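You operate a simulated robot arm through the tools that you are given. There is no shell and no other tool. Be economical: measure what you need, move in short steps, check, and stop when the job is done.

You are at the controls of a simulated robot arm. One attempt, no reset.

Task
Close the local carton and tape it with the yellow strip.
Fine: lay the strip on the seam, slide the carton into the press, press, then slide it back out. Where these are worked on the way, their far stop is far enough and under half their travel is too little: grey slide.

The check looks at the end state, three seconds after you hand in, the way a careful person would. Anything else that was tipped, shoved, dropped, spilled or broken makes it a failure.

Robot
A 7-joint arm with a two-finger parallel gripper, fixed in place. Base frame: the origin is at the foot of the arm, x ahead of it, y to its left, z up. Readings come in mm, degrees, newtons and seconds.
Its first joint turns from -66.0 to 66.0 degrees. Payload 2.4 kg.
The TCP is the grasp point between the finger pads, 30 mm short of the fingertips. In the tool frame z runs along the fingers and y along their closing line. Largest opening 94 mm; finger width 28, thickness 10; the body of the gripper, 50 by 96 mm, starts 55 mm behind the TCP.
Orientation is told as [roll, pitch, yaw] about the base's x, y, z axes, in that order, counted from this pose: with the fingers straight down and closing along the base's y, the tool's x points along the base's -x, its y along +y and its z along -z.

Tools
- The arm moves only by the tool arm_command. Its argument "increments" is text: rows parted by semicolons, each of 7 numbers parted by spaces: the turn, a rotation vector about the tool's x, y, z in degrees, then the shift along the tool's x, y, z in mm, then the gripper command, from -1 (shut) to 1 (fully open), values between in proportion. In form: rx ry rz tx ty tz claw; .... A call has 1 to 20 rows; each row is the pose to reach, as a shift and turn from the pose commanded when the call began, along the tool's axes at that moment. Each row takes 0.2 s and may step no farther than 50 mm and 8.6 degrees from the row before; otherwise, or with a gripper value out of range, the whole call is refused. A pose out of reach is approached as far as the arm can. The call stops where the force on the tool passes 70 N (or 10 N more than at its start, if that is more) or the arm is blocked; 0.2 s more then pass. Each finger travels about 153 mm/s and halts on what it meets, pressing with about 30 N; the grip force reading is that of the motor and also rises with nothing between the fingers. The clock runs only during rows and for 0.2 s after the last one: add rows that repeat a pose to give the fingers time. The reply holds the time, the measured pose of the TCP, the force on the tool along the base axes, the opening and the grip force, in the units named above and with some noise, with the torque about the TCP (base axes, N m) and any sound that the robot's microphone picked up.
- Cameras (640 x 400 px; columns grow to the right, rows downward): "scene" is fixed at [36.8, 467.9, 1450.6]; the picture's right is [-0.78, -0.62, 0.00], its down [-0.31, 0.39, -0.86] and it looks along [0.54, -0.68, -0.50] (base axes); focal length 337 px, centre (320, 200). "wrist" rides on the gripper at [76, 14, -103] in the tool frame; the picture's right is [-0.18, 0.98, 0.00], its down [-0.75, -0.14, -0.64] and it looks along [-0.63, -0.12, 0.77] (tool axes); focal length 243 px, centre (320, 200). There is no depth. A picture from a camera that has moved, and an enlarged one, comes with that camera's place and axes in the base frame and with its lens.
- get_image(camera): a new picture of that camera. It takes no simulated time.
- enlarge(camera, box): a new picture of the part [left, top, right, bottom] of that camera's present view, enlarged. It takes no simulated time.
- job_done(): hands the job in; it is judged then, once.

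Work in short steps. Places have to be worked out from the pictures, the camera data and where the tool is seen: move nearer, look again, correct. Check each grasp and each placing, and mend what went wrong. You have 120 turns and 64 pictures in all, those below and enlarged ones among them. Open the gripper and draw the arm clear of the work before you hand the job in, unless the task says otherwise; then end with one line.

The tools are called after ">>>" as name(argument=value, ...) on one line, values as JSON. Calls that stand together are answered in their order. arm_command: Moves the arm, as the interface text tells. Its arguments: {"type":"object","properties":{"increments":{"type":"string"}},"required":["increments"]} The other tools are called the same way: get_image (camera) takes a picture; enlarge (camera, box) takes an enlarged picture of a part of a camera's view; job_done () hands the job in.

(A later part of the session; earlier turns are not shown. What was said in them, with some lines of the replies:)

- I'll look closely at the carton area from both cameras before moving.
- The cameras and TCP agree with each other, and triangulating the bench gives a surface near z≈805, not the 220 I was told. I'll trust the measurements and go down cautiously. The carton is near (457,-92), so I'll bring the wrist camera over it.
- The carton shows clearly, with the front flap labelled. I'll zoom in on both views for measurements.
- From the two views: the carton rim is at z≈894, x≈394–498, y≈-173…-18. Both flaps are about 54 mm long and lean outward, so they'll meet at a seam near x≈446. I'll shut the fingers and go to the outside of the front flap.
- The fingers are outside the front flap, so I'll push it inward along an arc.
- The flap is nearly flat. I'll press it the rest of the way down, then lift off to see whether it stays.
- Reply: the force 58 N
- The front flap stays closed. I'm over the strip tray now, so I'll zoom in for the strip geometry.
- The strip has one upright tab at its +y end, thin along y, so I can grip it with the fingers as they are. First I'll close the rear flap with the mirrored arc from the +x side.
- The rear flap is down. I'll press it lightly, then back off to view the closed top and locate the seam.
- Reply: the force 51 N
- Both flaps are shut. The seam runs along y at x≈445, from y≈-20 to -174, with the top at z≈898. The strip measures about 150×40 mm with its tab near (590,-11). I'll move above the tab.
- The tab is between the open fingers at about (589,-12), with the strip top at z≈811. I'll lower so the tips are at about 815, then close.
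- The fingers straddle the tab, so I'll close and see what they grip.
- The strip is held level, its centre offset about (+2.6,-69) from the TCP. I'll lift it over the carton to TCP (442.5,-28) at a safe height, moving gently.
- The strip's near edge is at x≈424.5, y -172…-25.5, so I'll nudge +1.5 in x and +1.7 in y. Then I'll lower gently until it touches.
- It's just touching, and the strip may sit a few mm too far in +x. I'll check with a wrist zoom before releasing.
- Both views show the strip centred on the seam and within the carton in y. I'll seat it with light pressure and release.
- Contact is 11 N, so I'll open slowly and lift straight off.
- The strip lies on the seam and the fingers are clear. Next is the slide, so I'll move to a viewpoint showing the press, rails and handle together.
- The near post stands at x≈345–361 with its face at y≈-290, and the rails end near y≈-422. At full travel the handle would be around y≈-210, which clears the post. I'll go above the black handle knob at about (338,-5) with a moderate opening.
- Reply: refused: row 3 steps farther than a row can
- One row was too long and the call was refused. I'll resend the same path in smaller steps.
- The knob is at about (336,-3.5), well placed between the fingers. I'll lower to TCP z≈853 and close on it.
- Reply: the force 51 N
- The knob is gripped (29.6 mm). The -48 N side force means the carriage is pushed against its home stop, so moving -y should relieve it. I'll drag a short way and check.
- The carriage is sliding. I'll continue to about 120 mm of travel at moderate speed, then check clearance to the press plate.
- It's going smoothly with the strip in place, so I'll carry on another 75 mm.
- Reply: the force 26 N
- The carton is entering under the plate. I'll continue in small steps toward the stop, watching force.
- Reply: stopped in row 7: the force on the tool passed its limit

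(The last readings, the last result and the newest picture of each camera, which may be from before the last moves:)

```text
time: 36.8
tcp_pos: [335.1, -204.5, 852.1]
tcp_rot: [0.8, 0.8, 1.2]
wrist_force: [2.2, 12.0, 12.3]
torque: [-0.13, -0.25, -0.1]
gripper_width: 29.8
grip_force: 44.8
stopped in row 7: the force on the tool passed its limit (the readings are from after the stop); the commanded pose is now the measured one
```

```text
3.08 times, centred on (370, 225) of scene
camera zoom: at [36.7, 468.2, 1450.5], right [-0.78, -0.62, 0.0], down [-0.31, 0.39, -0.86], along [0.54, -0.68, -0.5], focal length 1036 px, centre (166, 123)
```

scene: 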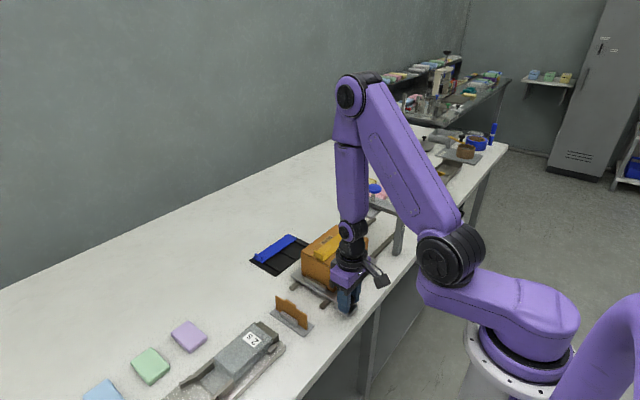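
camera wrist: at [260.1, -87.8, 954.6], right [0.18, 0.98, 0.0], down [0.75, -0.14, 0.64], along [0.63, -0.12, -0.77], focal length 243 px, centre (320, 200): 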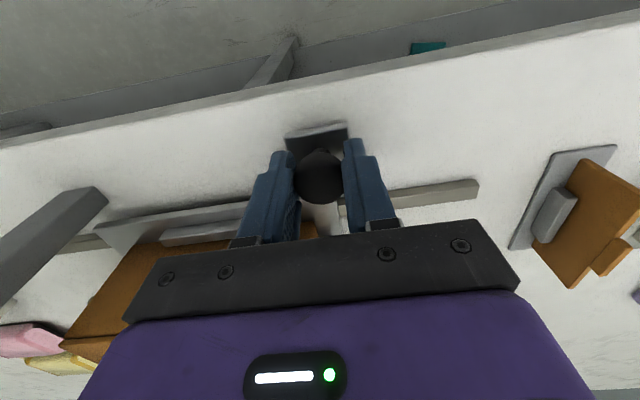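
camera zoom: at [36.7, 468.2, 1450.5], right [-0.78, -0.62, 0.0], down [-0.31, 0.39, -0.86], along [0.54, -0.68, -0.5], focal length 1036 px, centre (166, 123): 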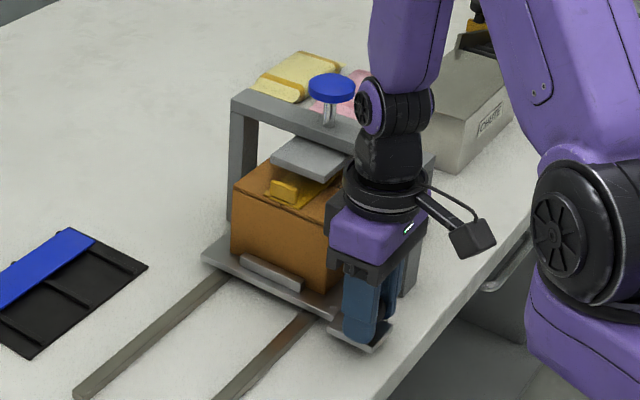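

It hit the far stop after about 200 mm of travel, and the carton is centred under the press plate. I'll release the handle, lift, and look at the press knob.

>>> arm_command(increments="0 0 0 0 0 0 -0.3; 0 0 0 0 0 0 0.1; 0 0 0 0 0 0 0.28; 0 0 0 0 0 0 0.28; 0 0 0 0 0 -30 0.28; 0 0 0 0 0 -75 0.28; 0 0 0 15 0 -120 0.28; 0 0 0 35 0 -160 0.28; 0 0 0 60 -10 -190 0.28; 0 0 0 85 -20 -210 0.28")

>>> enlarge(camera="scene", box=[310, 160, 430, 280])

>>> get_image(camera="wrist")

```text
time: 39.0
tcp_pos: [254.6, -229.3, 1063.5]
tcp_rot: [0.6, 0.8, 1.0]
wrist_force: [0.2, -0.8, -0.3]
torque: [-0.02, 0.02, -0.03]
gripper_width: 60.3
grip_force: 0.1
```

```text
3.33 times, centred on (370, 220) of scene
camera zoom: at [36.8, 467.9, 1450.6], right [-0.78, -0.62, 0.0], down [-0.31, 0.39, -0.86], along [0.54, -0.68, -0.5], focal length 1122 px, centre (153, 133)
```

zoom: 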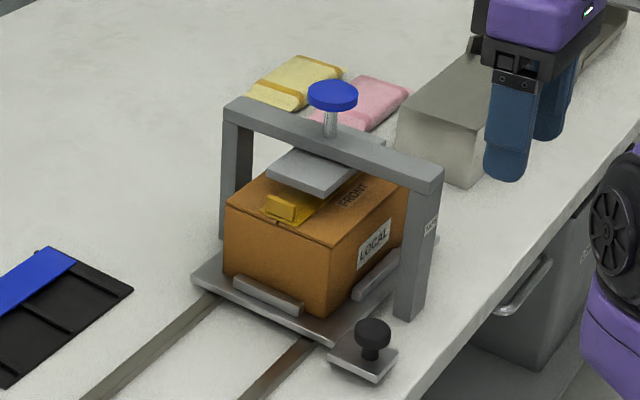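

```text
20 pictures are left
camera wrist: at [178.3, -218.5, 1166.0], right [0.17, 0.99, 0.01], down [0.76, -0.13, 0.63], along [0.62, -0.1, -0.78], focal length 243 px, centre (320, 200)
```

wrist: 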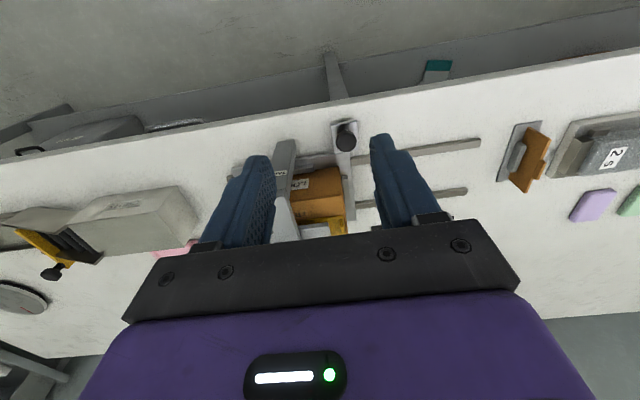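

The press knob is at about (446,-298) with its top near z≈990. I'll shut the fingers, undo the ~1° tilt, and move above the knob at a safe height.

>>> arm_command(increments="0.6 -0.8 1 -30 -10 -15 0; 0.6 -0.8 1 -65 -25 -20 -1; 0.6 -0.8 1 -105 -40 -20 -1; 0.6 -0.8 1 -145 -55 -20 -1; 0.6 -0.8 1 -175 -65 -20 -1; 0.6 -0.8 1 -191 -69 -20 -1; 0.6 -0.8 1 -191 -69 -20 -1")

>>> enlarge(camera="scene", box=[310, 140, 430, 260])

>>> get_image(camera="wrist")

```text
time: 40.6
tcp_pos: [447.2, -297.2, 1080.8]
tcp_rot: [0.0, 0.0, 0.0]
wrist_force: [0.9, -0.2, 0.2]
torque: [0.04, -0.06, -0.03]
gripper_width: 0.0
grip_force: 29.9
```

```text
3.33 times, centred on (370, 200) of scene
camera zoom: at [36.8, 467.9, 1450.6], right [-0.78, -0.62, 0.0], down [-0.31, 0.39, -0.86], along [0.54, -0.68, -0.5], focal length 1122 px, centre (153, 200)
```

zoom: 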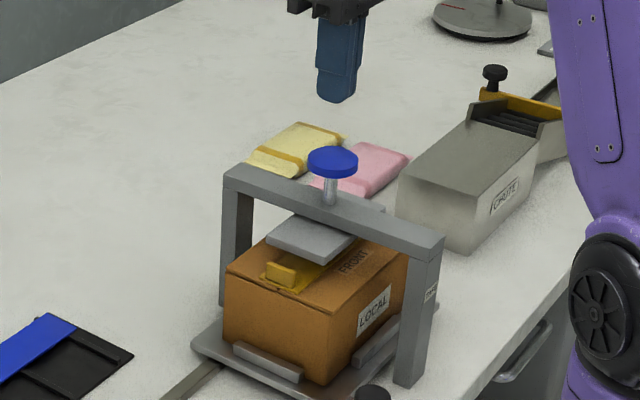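

```text
18 pictures are left
camera wrist: at [369.8, -281.9, 1182.5], right [0.18, 0.98, 0.0], down [0.75, -0.14, 0.64], along [0.63, -0.12, -0.77], focal length 243 px, centre (320, 200)
```

wrist: 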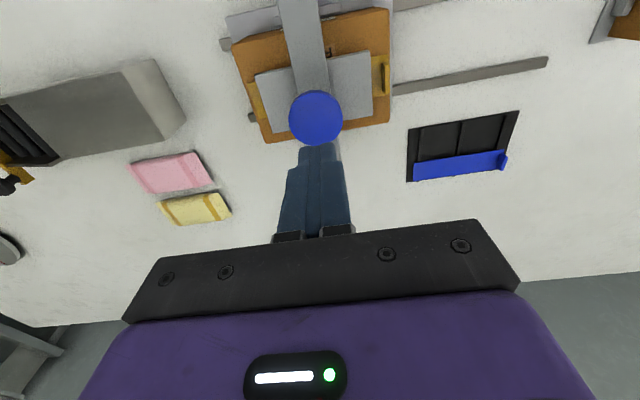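

The knob is directly below at about (444,-298), and the tab is clear of the plate. I'll lower onto the knob in small steps.

>>> arm_command(increments="0 0 0 2 -0.8 25 -1; 0 0 0 2 -0.8 45 -1; 0 0 0 2 -0.8 52 -1; 0 0 0 2 -0.8 57 -1; 0 0 0 2 -0.8 61 -1; 0 0 0 2 -0.8 65 -1; 0 0 0 2 -0.8 69 -1; 0 0 0 2 -0.8 73 -1; 0 0 0 2 -0.8 77 -1")

>>> enlarge(camera="scene", box=[310, 140, 430, 260])

```text
time: 42.6
tcp_pos: [445.4, -295.6, 1006.2]
tcp_rot: [-0.2, -0.3, 0.0]
wrist_force: [-9.7, 6.6, 50.5]
torque: [0.21, 0.82, -0.18]
gripper_width: 0.0
grip_force: 29.7
```

```text
3.33 times, centred on (370, 200) of scene
camera zoom: at [35.8, 468.6, 1450.4], right [-0.78, -0.62, 0.0], down [-0.31, 0.39, -0.86], along [0.54, -0.68, -0.5], focal length 1122 px, centre (153, 200)
```

zoom: 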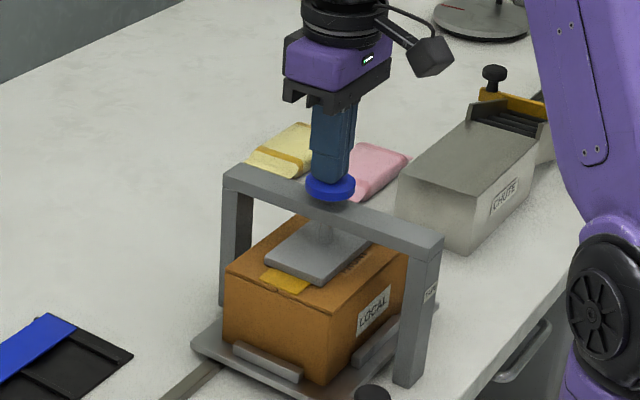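

The plate is down on the carton at 50 N. I'll press slightly more and hold to make sure it's fully seated.

>>> arm_command(increments="0 0 0 0 0 1 -1; 0 0 0 0 0 2 -1; 0 0 0 0 0 2 -1; 0 0 0 0 0 2 -1")

>>> enlarge(camera="scene", box=[345, 195, 395, 245])

```text
time: 43.2
tcp_pos: [445.9, -295.8, 1005.7]
tcp_rot: [-0.3, -0.3, 0.0]
wrist_force: [-12.0, 8.5, 26.6]
torque: [0.26, 0.73, -0.1]
gripper_width: 0.2
grip_force: 30.2
stopped in row 2: the force on the tool passed its limit (the readings are from after the stop); the commanded pose is now the measured one
```

```text
8.00 times, centred on (370, 220) of scene
camera zoom: at [36.1, 468.4, 1450.5], right [-0.78, -0.62, 0.0], down [-0.31, 0.39, -0.86], along [0.54, -0.68, -0.5], focal length 2694 px, centre (-80, 40)
```

zoom: 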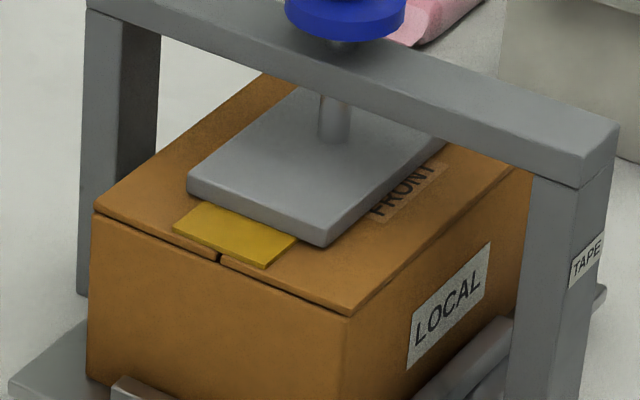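

The strip is now flat on the carton with its tab gone, so the press has bonded it. I'll lift off and see whether the plate rises.

>>> arm_command(increments="0 0 0 0 0 -8 -1; 0 0 0 0 0 -20 -1; 0 0 0 0 0 -45 -1; 0 0 0 0 0 -80 -1; 0 0 0 0 0 -100 -1; 0 0 0 0 0 -100 -1")

>>> enlarge(camera="scene", box=[310, 160, 420, 290])

```text
time: 44.6
tcp_pos: [446.5, -295.9, 1103.3]
tcp_rot: [-0.1, -0.4, 0.0]
wrist_force: [0.2, -0.1, 0.0]
torque: [0.0, 0.0, -0.02]
gripper_width: 0.1
grip_force: 29.6
```

```text
3.08 times, centred on (365, 225) of scene
camera zoom: at [36.8, 467.9, 1450.6], right [-0.78, -0.62, 0.0], down [-0.31, 0.39, -0.86], along [0.54, -0.68, -0.5], focal length 1036 px, centre (182, 123)
```

zoom: 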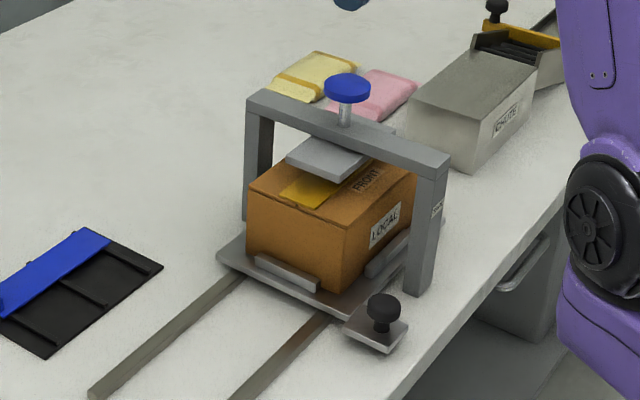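

The plate sprung back up. I'll return above the handle at about (336,-204), opening to 60 mm, and stop short to check.

>>> arm_command(increments="0 0.4 0 25 20 0 -0.5; 0 0.4 0 55 45 0 0; 0 0.4 0 85 70 0 0.28; 0 0.4 0 110.5 92 0 0.28; 0 0.4 0 110.5 92 45 0.28; 0 0.4 0 110.5 92 90 0.28; 0 0.4 0 110.5 92 135 0.28; 0 0.4 0 110.5 92 175 0.28; 0 0.4 0 110.5 92 205 0.28; 0 0.4 0 110.5 92 205 0.28")

>>> get_image(camera="wrist")

>>> enlarge(camera="scene", box=[320, 180, 420, 290])

```text
time: 46.8
tcp_pos: [334.7, -205.3, 897.2]
tcp_rot: [-0.2, 0.0, 0.0]
wrist_force: [-0.2, -0.7, 0.6]
torque: [0.0, 0.03, 0.0]
gripper_width: 60.1
grip_force: 0.0
```

```text
14 pictures are left
camera wrist: at [258.1, -189.5, 1000.1], right [0.18, 0.98, 0.0], down [0.75, -0.14, 0.64], along [0.63, -0.12, -0.77], focal length 243 px, centre (320, 200)
```

wrist: 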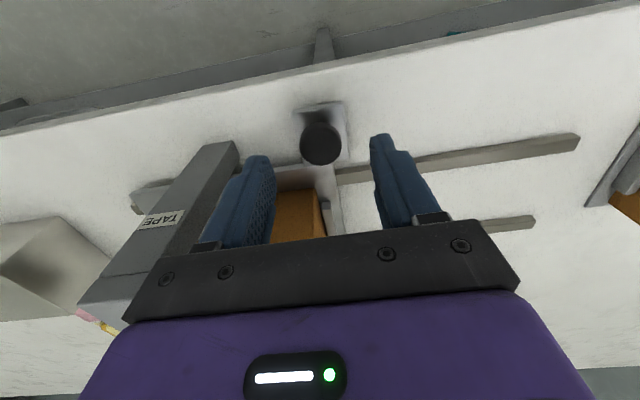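

```text
3.64 times, centred on (370, 235) of scene
camera zoom: at [36.8, 467.9, 1450.6], right [-0.78, -0.62, 0.0], down [-0.31, 0.39, -0.86], along [0.54, -0.68, -0.5], focal length 1224 px, centre (138, 73)
```

zoom: 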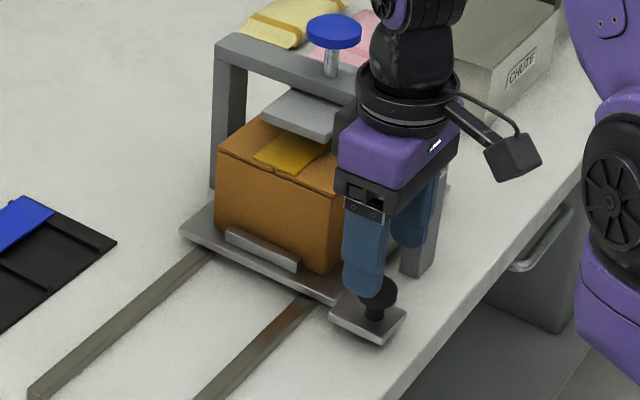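

The knob is at about (335,-203), so I'll nudge +2 in y, lower and grip.

>>> arm_command(increments="0.2 0 0 -1 2 20 0.28; 0.2 0 0 -1 2 36 0.28; 0.2 0 0 -1 2 44 0.28; 0.2 0 0 -1 2 44 0; 0.2 0 0 -1 2 44 -0.3; 0.2 0 0 -1 2 44 -0.6; 0.2 0 0 -1 2 44 -1; 0.2 0 0 -1 2 44 -1")

```text
time: 48.6
tcp_pos: [336.1, -205.1, 855.6]
tcp_rot: [-0.5, 0.2, 0.1]
wrist_force: [4.5, 8.6, -1.2]
torque: [0.46, 0.06, 0.06]
gripper_width: 29.5
grip_force: 45.0
```

It's gripped at 29.5 mm. I'll slide the carriage back out in +y, first 150 mm.

>>> arm_command(increments="0 0 0 0 5 0 -1; 0 0 0 0 13 0 -1; 0 0 0 0 22 0 -1; 0 0 0 0 31 0 -1; 0 0 0 0 40 0 -1; 0 0 0 0 49 0 -1; 0 0 0 0 58 0 -1; 0 0 0 0 67 0 -1; 0 0 0 0 76 0 -1; 0 0 0 0 85 0 -1; 0 0 0 0 94 0 -1; 0 0 0 0 103 0 -1; 0 0 0 0 112 0 -1; 0 0 0 0 121 0 -1; 0 0 0 0 130 0 -1; 0 0 0 0 139 0 -1; 0 0 0 0 147 0 -1; 0 0 0 0 152 0 -1")

```text
time: 50.3
tcp_pos: [336.5, -140.0, 855.2]
tcp_rot: [-0.3, 0.2, -0.1]
wrist_force: [-4.5, 0.5, 18.9]
torque: [0.58, 0.13, 0.13]
gripper_width: 29.3
grip_force: 44.8
stopped in row 8: the force on the tool passed its limit (the readings are from after the stop); the commanded pose is now the measured one
```

It stopped early at y≈-140 on a force spike. I'll look before continuing.

>>> enlarge(camera="scene", box=[300, 170, 430, 310])

>>> get_image(camera="wrist")

```text
2.86 times, centred on (365, 240) of scene
camera zoom: at [36.5, 468.0, 1450.6], right [-0.78, -0.62, 0.0], down [-0.31, 0.39, -0.86], along [0.54, -0.68, -0.5], focal length 962 px, centre (191, 86)
```

zoom: 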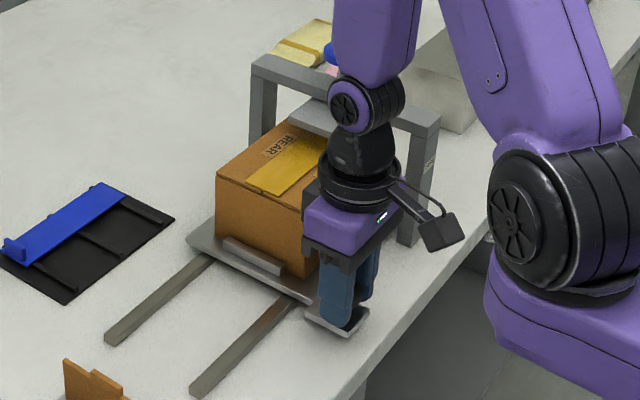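

```text
11 pictures are left
camera wrist: at [259.9, -125.2, 956.9], right [0.19, 0.98, -0.01], down [0.76, -0.14, 0.64], along [0.63, -0.12, -0.77], focal length 243 px, centre (320, 200)
```

wrist: 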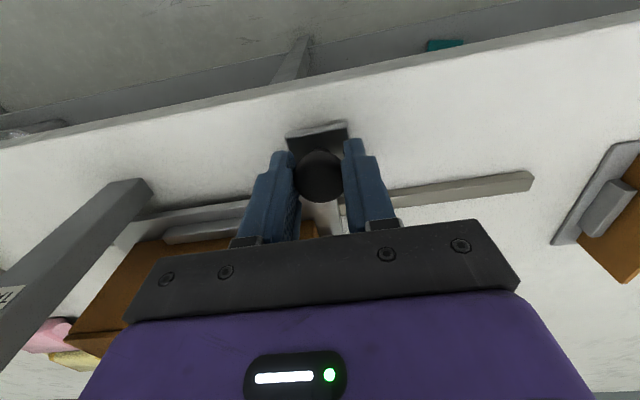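

Nothing is in the way, so it looks like a transient friction spike. I'll continue more slowly.

>>> arm_command(increments="0 0 0 0 2 0 -1; 0 0 0 0 7 0 -1; 0 0 0 0 13 0 -1; 0 0 0 0 19 0 -1; 0 0 0 0 25 0 -1; 0 0 0 0 31 0 -1; 0 0 0 0 37 0 -1; 0 0 0 0 43 0 -1; 0 0 0 0 49 0 -1; 0 0 0 0 55 0 -1; 0 0 0 0 61 0 -1; 0 0 0 0 67 0 -1; 0 0 0 0 73 0 -1; 0 0 0 0 79 0 -1; 0 0 0 0 85 0 -1; 0 0 0 0 91 0 -1")

```text
time: 51.4
tcp_pos: [336.3, -120.8, 855.3]
tcp_rot: [-0.4, 0.5, -0.1]
wrist_force: [-3.9, 0.5, 16.3]
torque: [0.64, -0.25, 0.02]
gripper_width: 29.5
grip_force: 45.1
stopped in row 5: the force on the tool passed its limit (the readings are from after the stop); the commanded pose is now the measured one
```

It's another spike, with a standing load in the grip. I'll open, let it settle, re-grip to relieve the load, then continue.

>>> arm_command(increments="0 0 0 0 0 0 -0.1; 0 0 0 0 0 0 0.1; 0.4 0.5 0 0 0 2 0.1; 0.4 0.5 0 0 0 2 -0.2; 0.4 0.5 0 0 0 2 -0.5; 0.4 0.5 0 0 0 2 -1; 0.4 0.5 0 0 0 2 -1")

>>> arm_command(increments="0 0 0 0 2 0 -1; 0 0 0 0 7 0 -1; 0 0 0 0 13 0 -1; 0 0 0 0 19 0 -1; 0 0 0 0 25 0 -1; 0 0 0 0 31 0 -1; 0 0 0 0 37 0 -1; 0 0 0 0 43 0 -1; 0 0 0 0 49 0 -1; 0 0 0 0 55 0 -1; 0 0 0 0 61 0 -1; 0 0 0 0 67 0 -1; 0 0 0 0 73 0 -1; 0 0 0 0 79 0 -1; 0 0 0 0 85 0 -1; 0 0 0 0 91 0 -1")

```text
time: 53.0
tcp_pos: [336.6, -121.2, 854.1]
tcp_rot: [-0.8, 0.8, -0.1]
wrist_force: [1.1, 0.7, -1.3]
torque: [0.3, 0.16, -0.04]
gripper_width: 29.8
grip_force: 45.4
```

```text
time: 56.4
tcp_pos: [336.3, -31.0, 849.8]
tcp_rot: [-0.8, 0.9, -0.1]
wrist_force: [-1.9, -0.6, 35.0]
torque: [0.27, 0.35, -0.04]
gripper_width: 29.9
grip_force: 45.4
```

It's sliding well now. The slight tool tilt is drifting it down (35 N), so I'll ease z up while finishing the last ~27 mm to the home stop.

>>> arm_command(increments="0 0 0 0 1 -2 -1; 0 0 0 0 5 -3.5 -1; 0 0 0 0 10 -3.7 -1; 0 0 0 0 15 -3.8 -1; 0 0 0 0 20 -3.9 -1; 0 0 0 0 24 -4 -1; 0 0 0 0 27 -4 -1; 0 0 0 0 29 -4 -1; 0 0 0 0 31 -4 -1")

```text
time: 58.4
tcp_pos: [337.1, -4.3, 856.4]
tcp_rot: [-1.1, 0.8, -0.8]
wrist_force: [-10.6, -46.8, 3.8]
torque: [-0.35, 1.34, -0.1]
gripper_width: 29.7
grip_force: 44.8
```

The carriage is against the home stop (y=-4.3 with -47 N, as at the start). I'll open and lift clear.

>>> arm_command(increments="0 0 0 0 -3 0 -0.5; 0 0 0 0 -3 0 -0.1; 0 0 0 0 -3 0 0.2; 0 0 0 0 -3 0 0.28; 0 0 0 0 -3 -30 0.28; 0 0 0 0 -3 -75 0.28; 0 0 0 15 -3 -120 0.28; 0 0 0 40 -3 -160 0.28; 0 0 0 60 -3 -200 0.28; 0 0 0 70 -3 -240 0.28")

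>>> get_image(camera="scene")

>>> enlarge(camera="scene", box=[240, 170, 410, 340])

```text
time: 60.6
tcp_pos: [269.5, -1.9, 1099.6]
tcp_rot: [-0.9, 0.9, -0.2]
wrist_force: [-0.5, -0.1, -0.4]
torque: [0.01, -0.02, 0.01]
gripper_width: 60.4
grip_force: 0.0
```

```text
10 pictures are left
```

scene: 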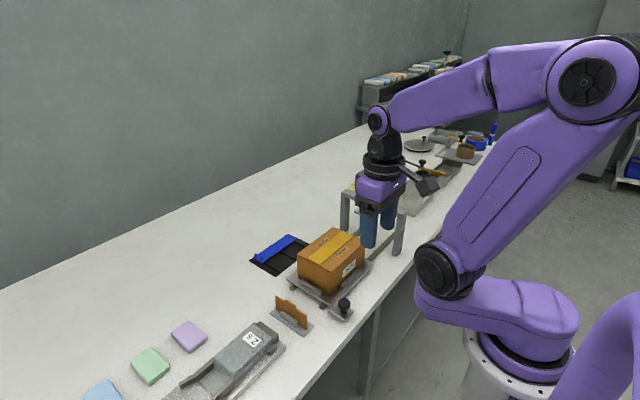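

```text
2.35 times, centred on (325, 255) of scene
camera zoom: at [36.8, 467.9, 1450.6], right [-0.78, -0.62, 0.0], down [-0.31, 0.39, -0.86], along [0.54, -0.68, -0.5], focal length 792 px, centre (308, 71)
```

zoom: 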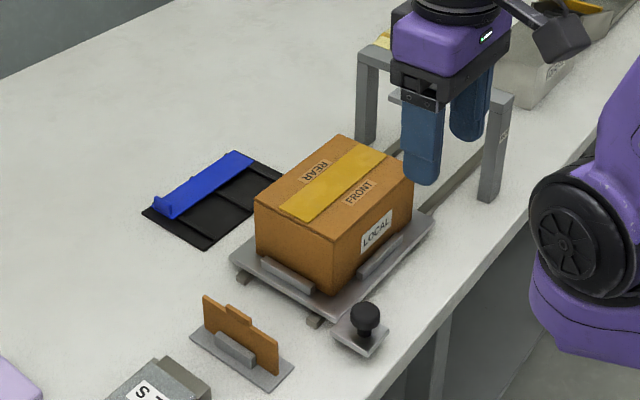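

The carton is back at its home stop, closed with the yellow strip along the seam. Nothing else has moved, the gripper is open and the arm is clear, so I'm handing in.

>>> job_done()

```text
The job is handed in.
```

The local carton is closed, taped along the seam with the yellow strip, pressed, and slid back out to its home stop; I've handed the job in, and no verdict has come back.
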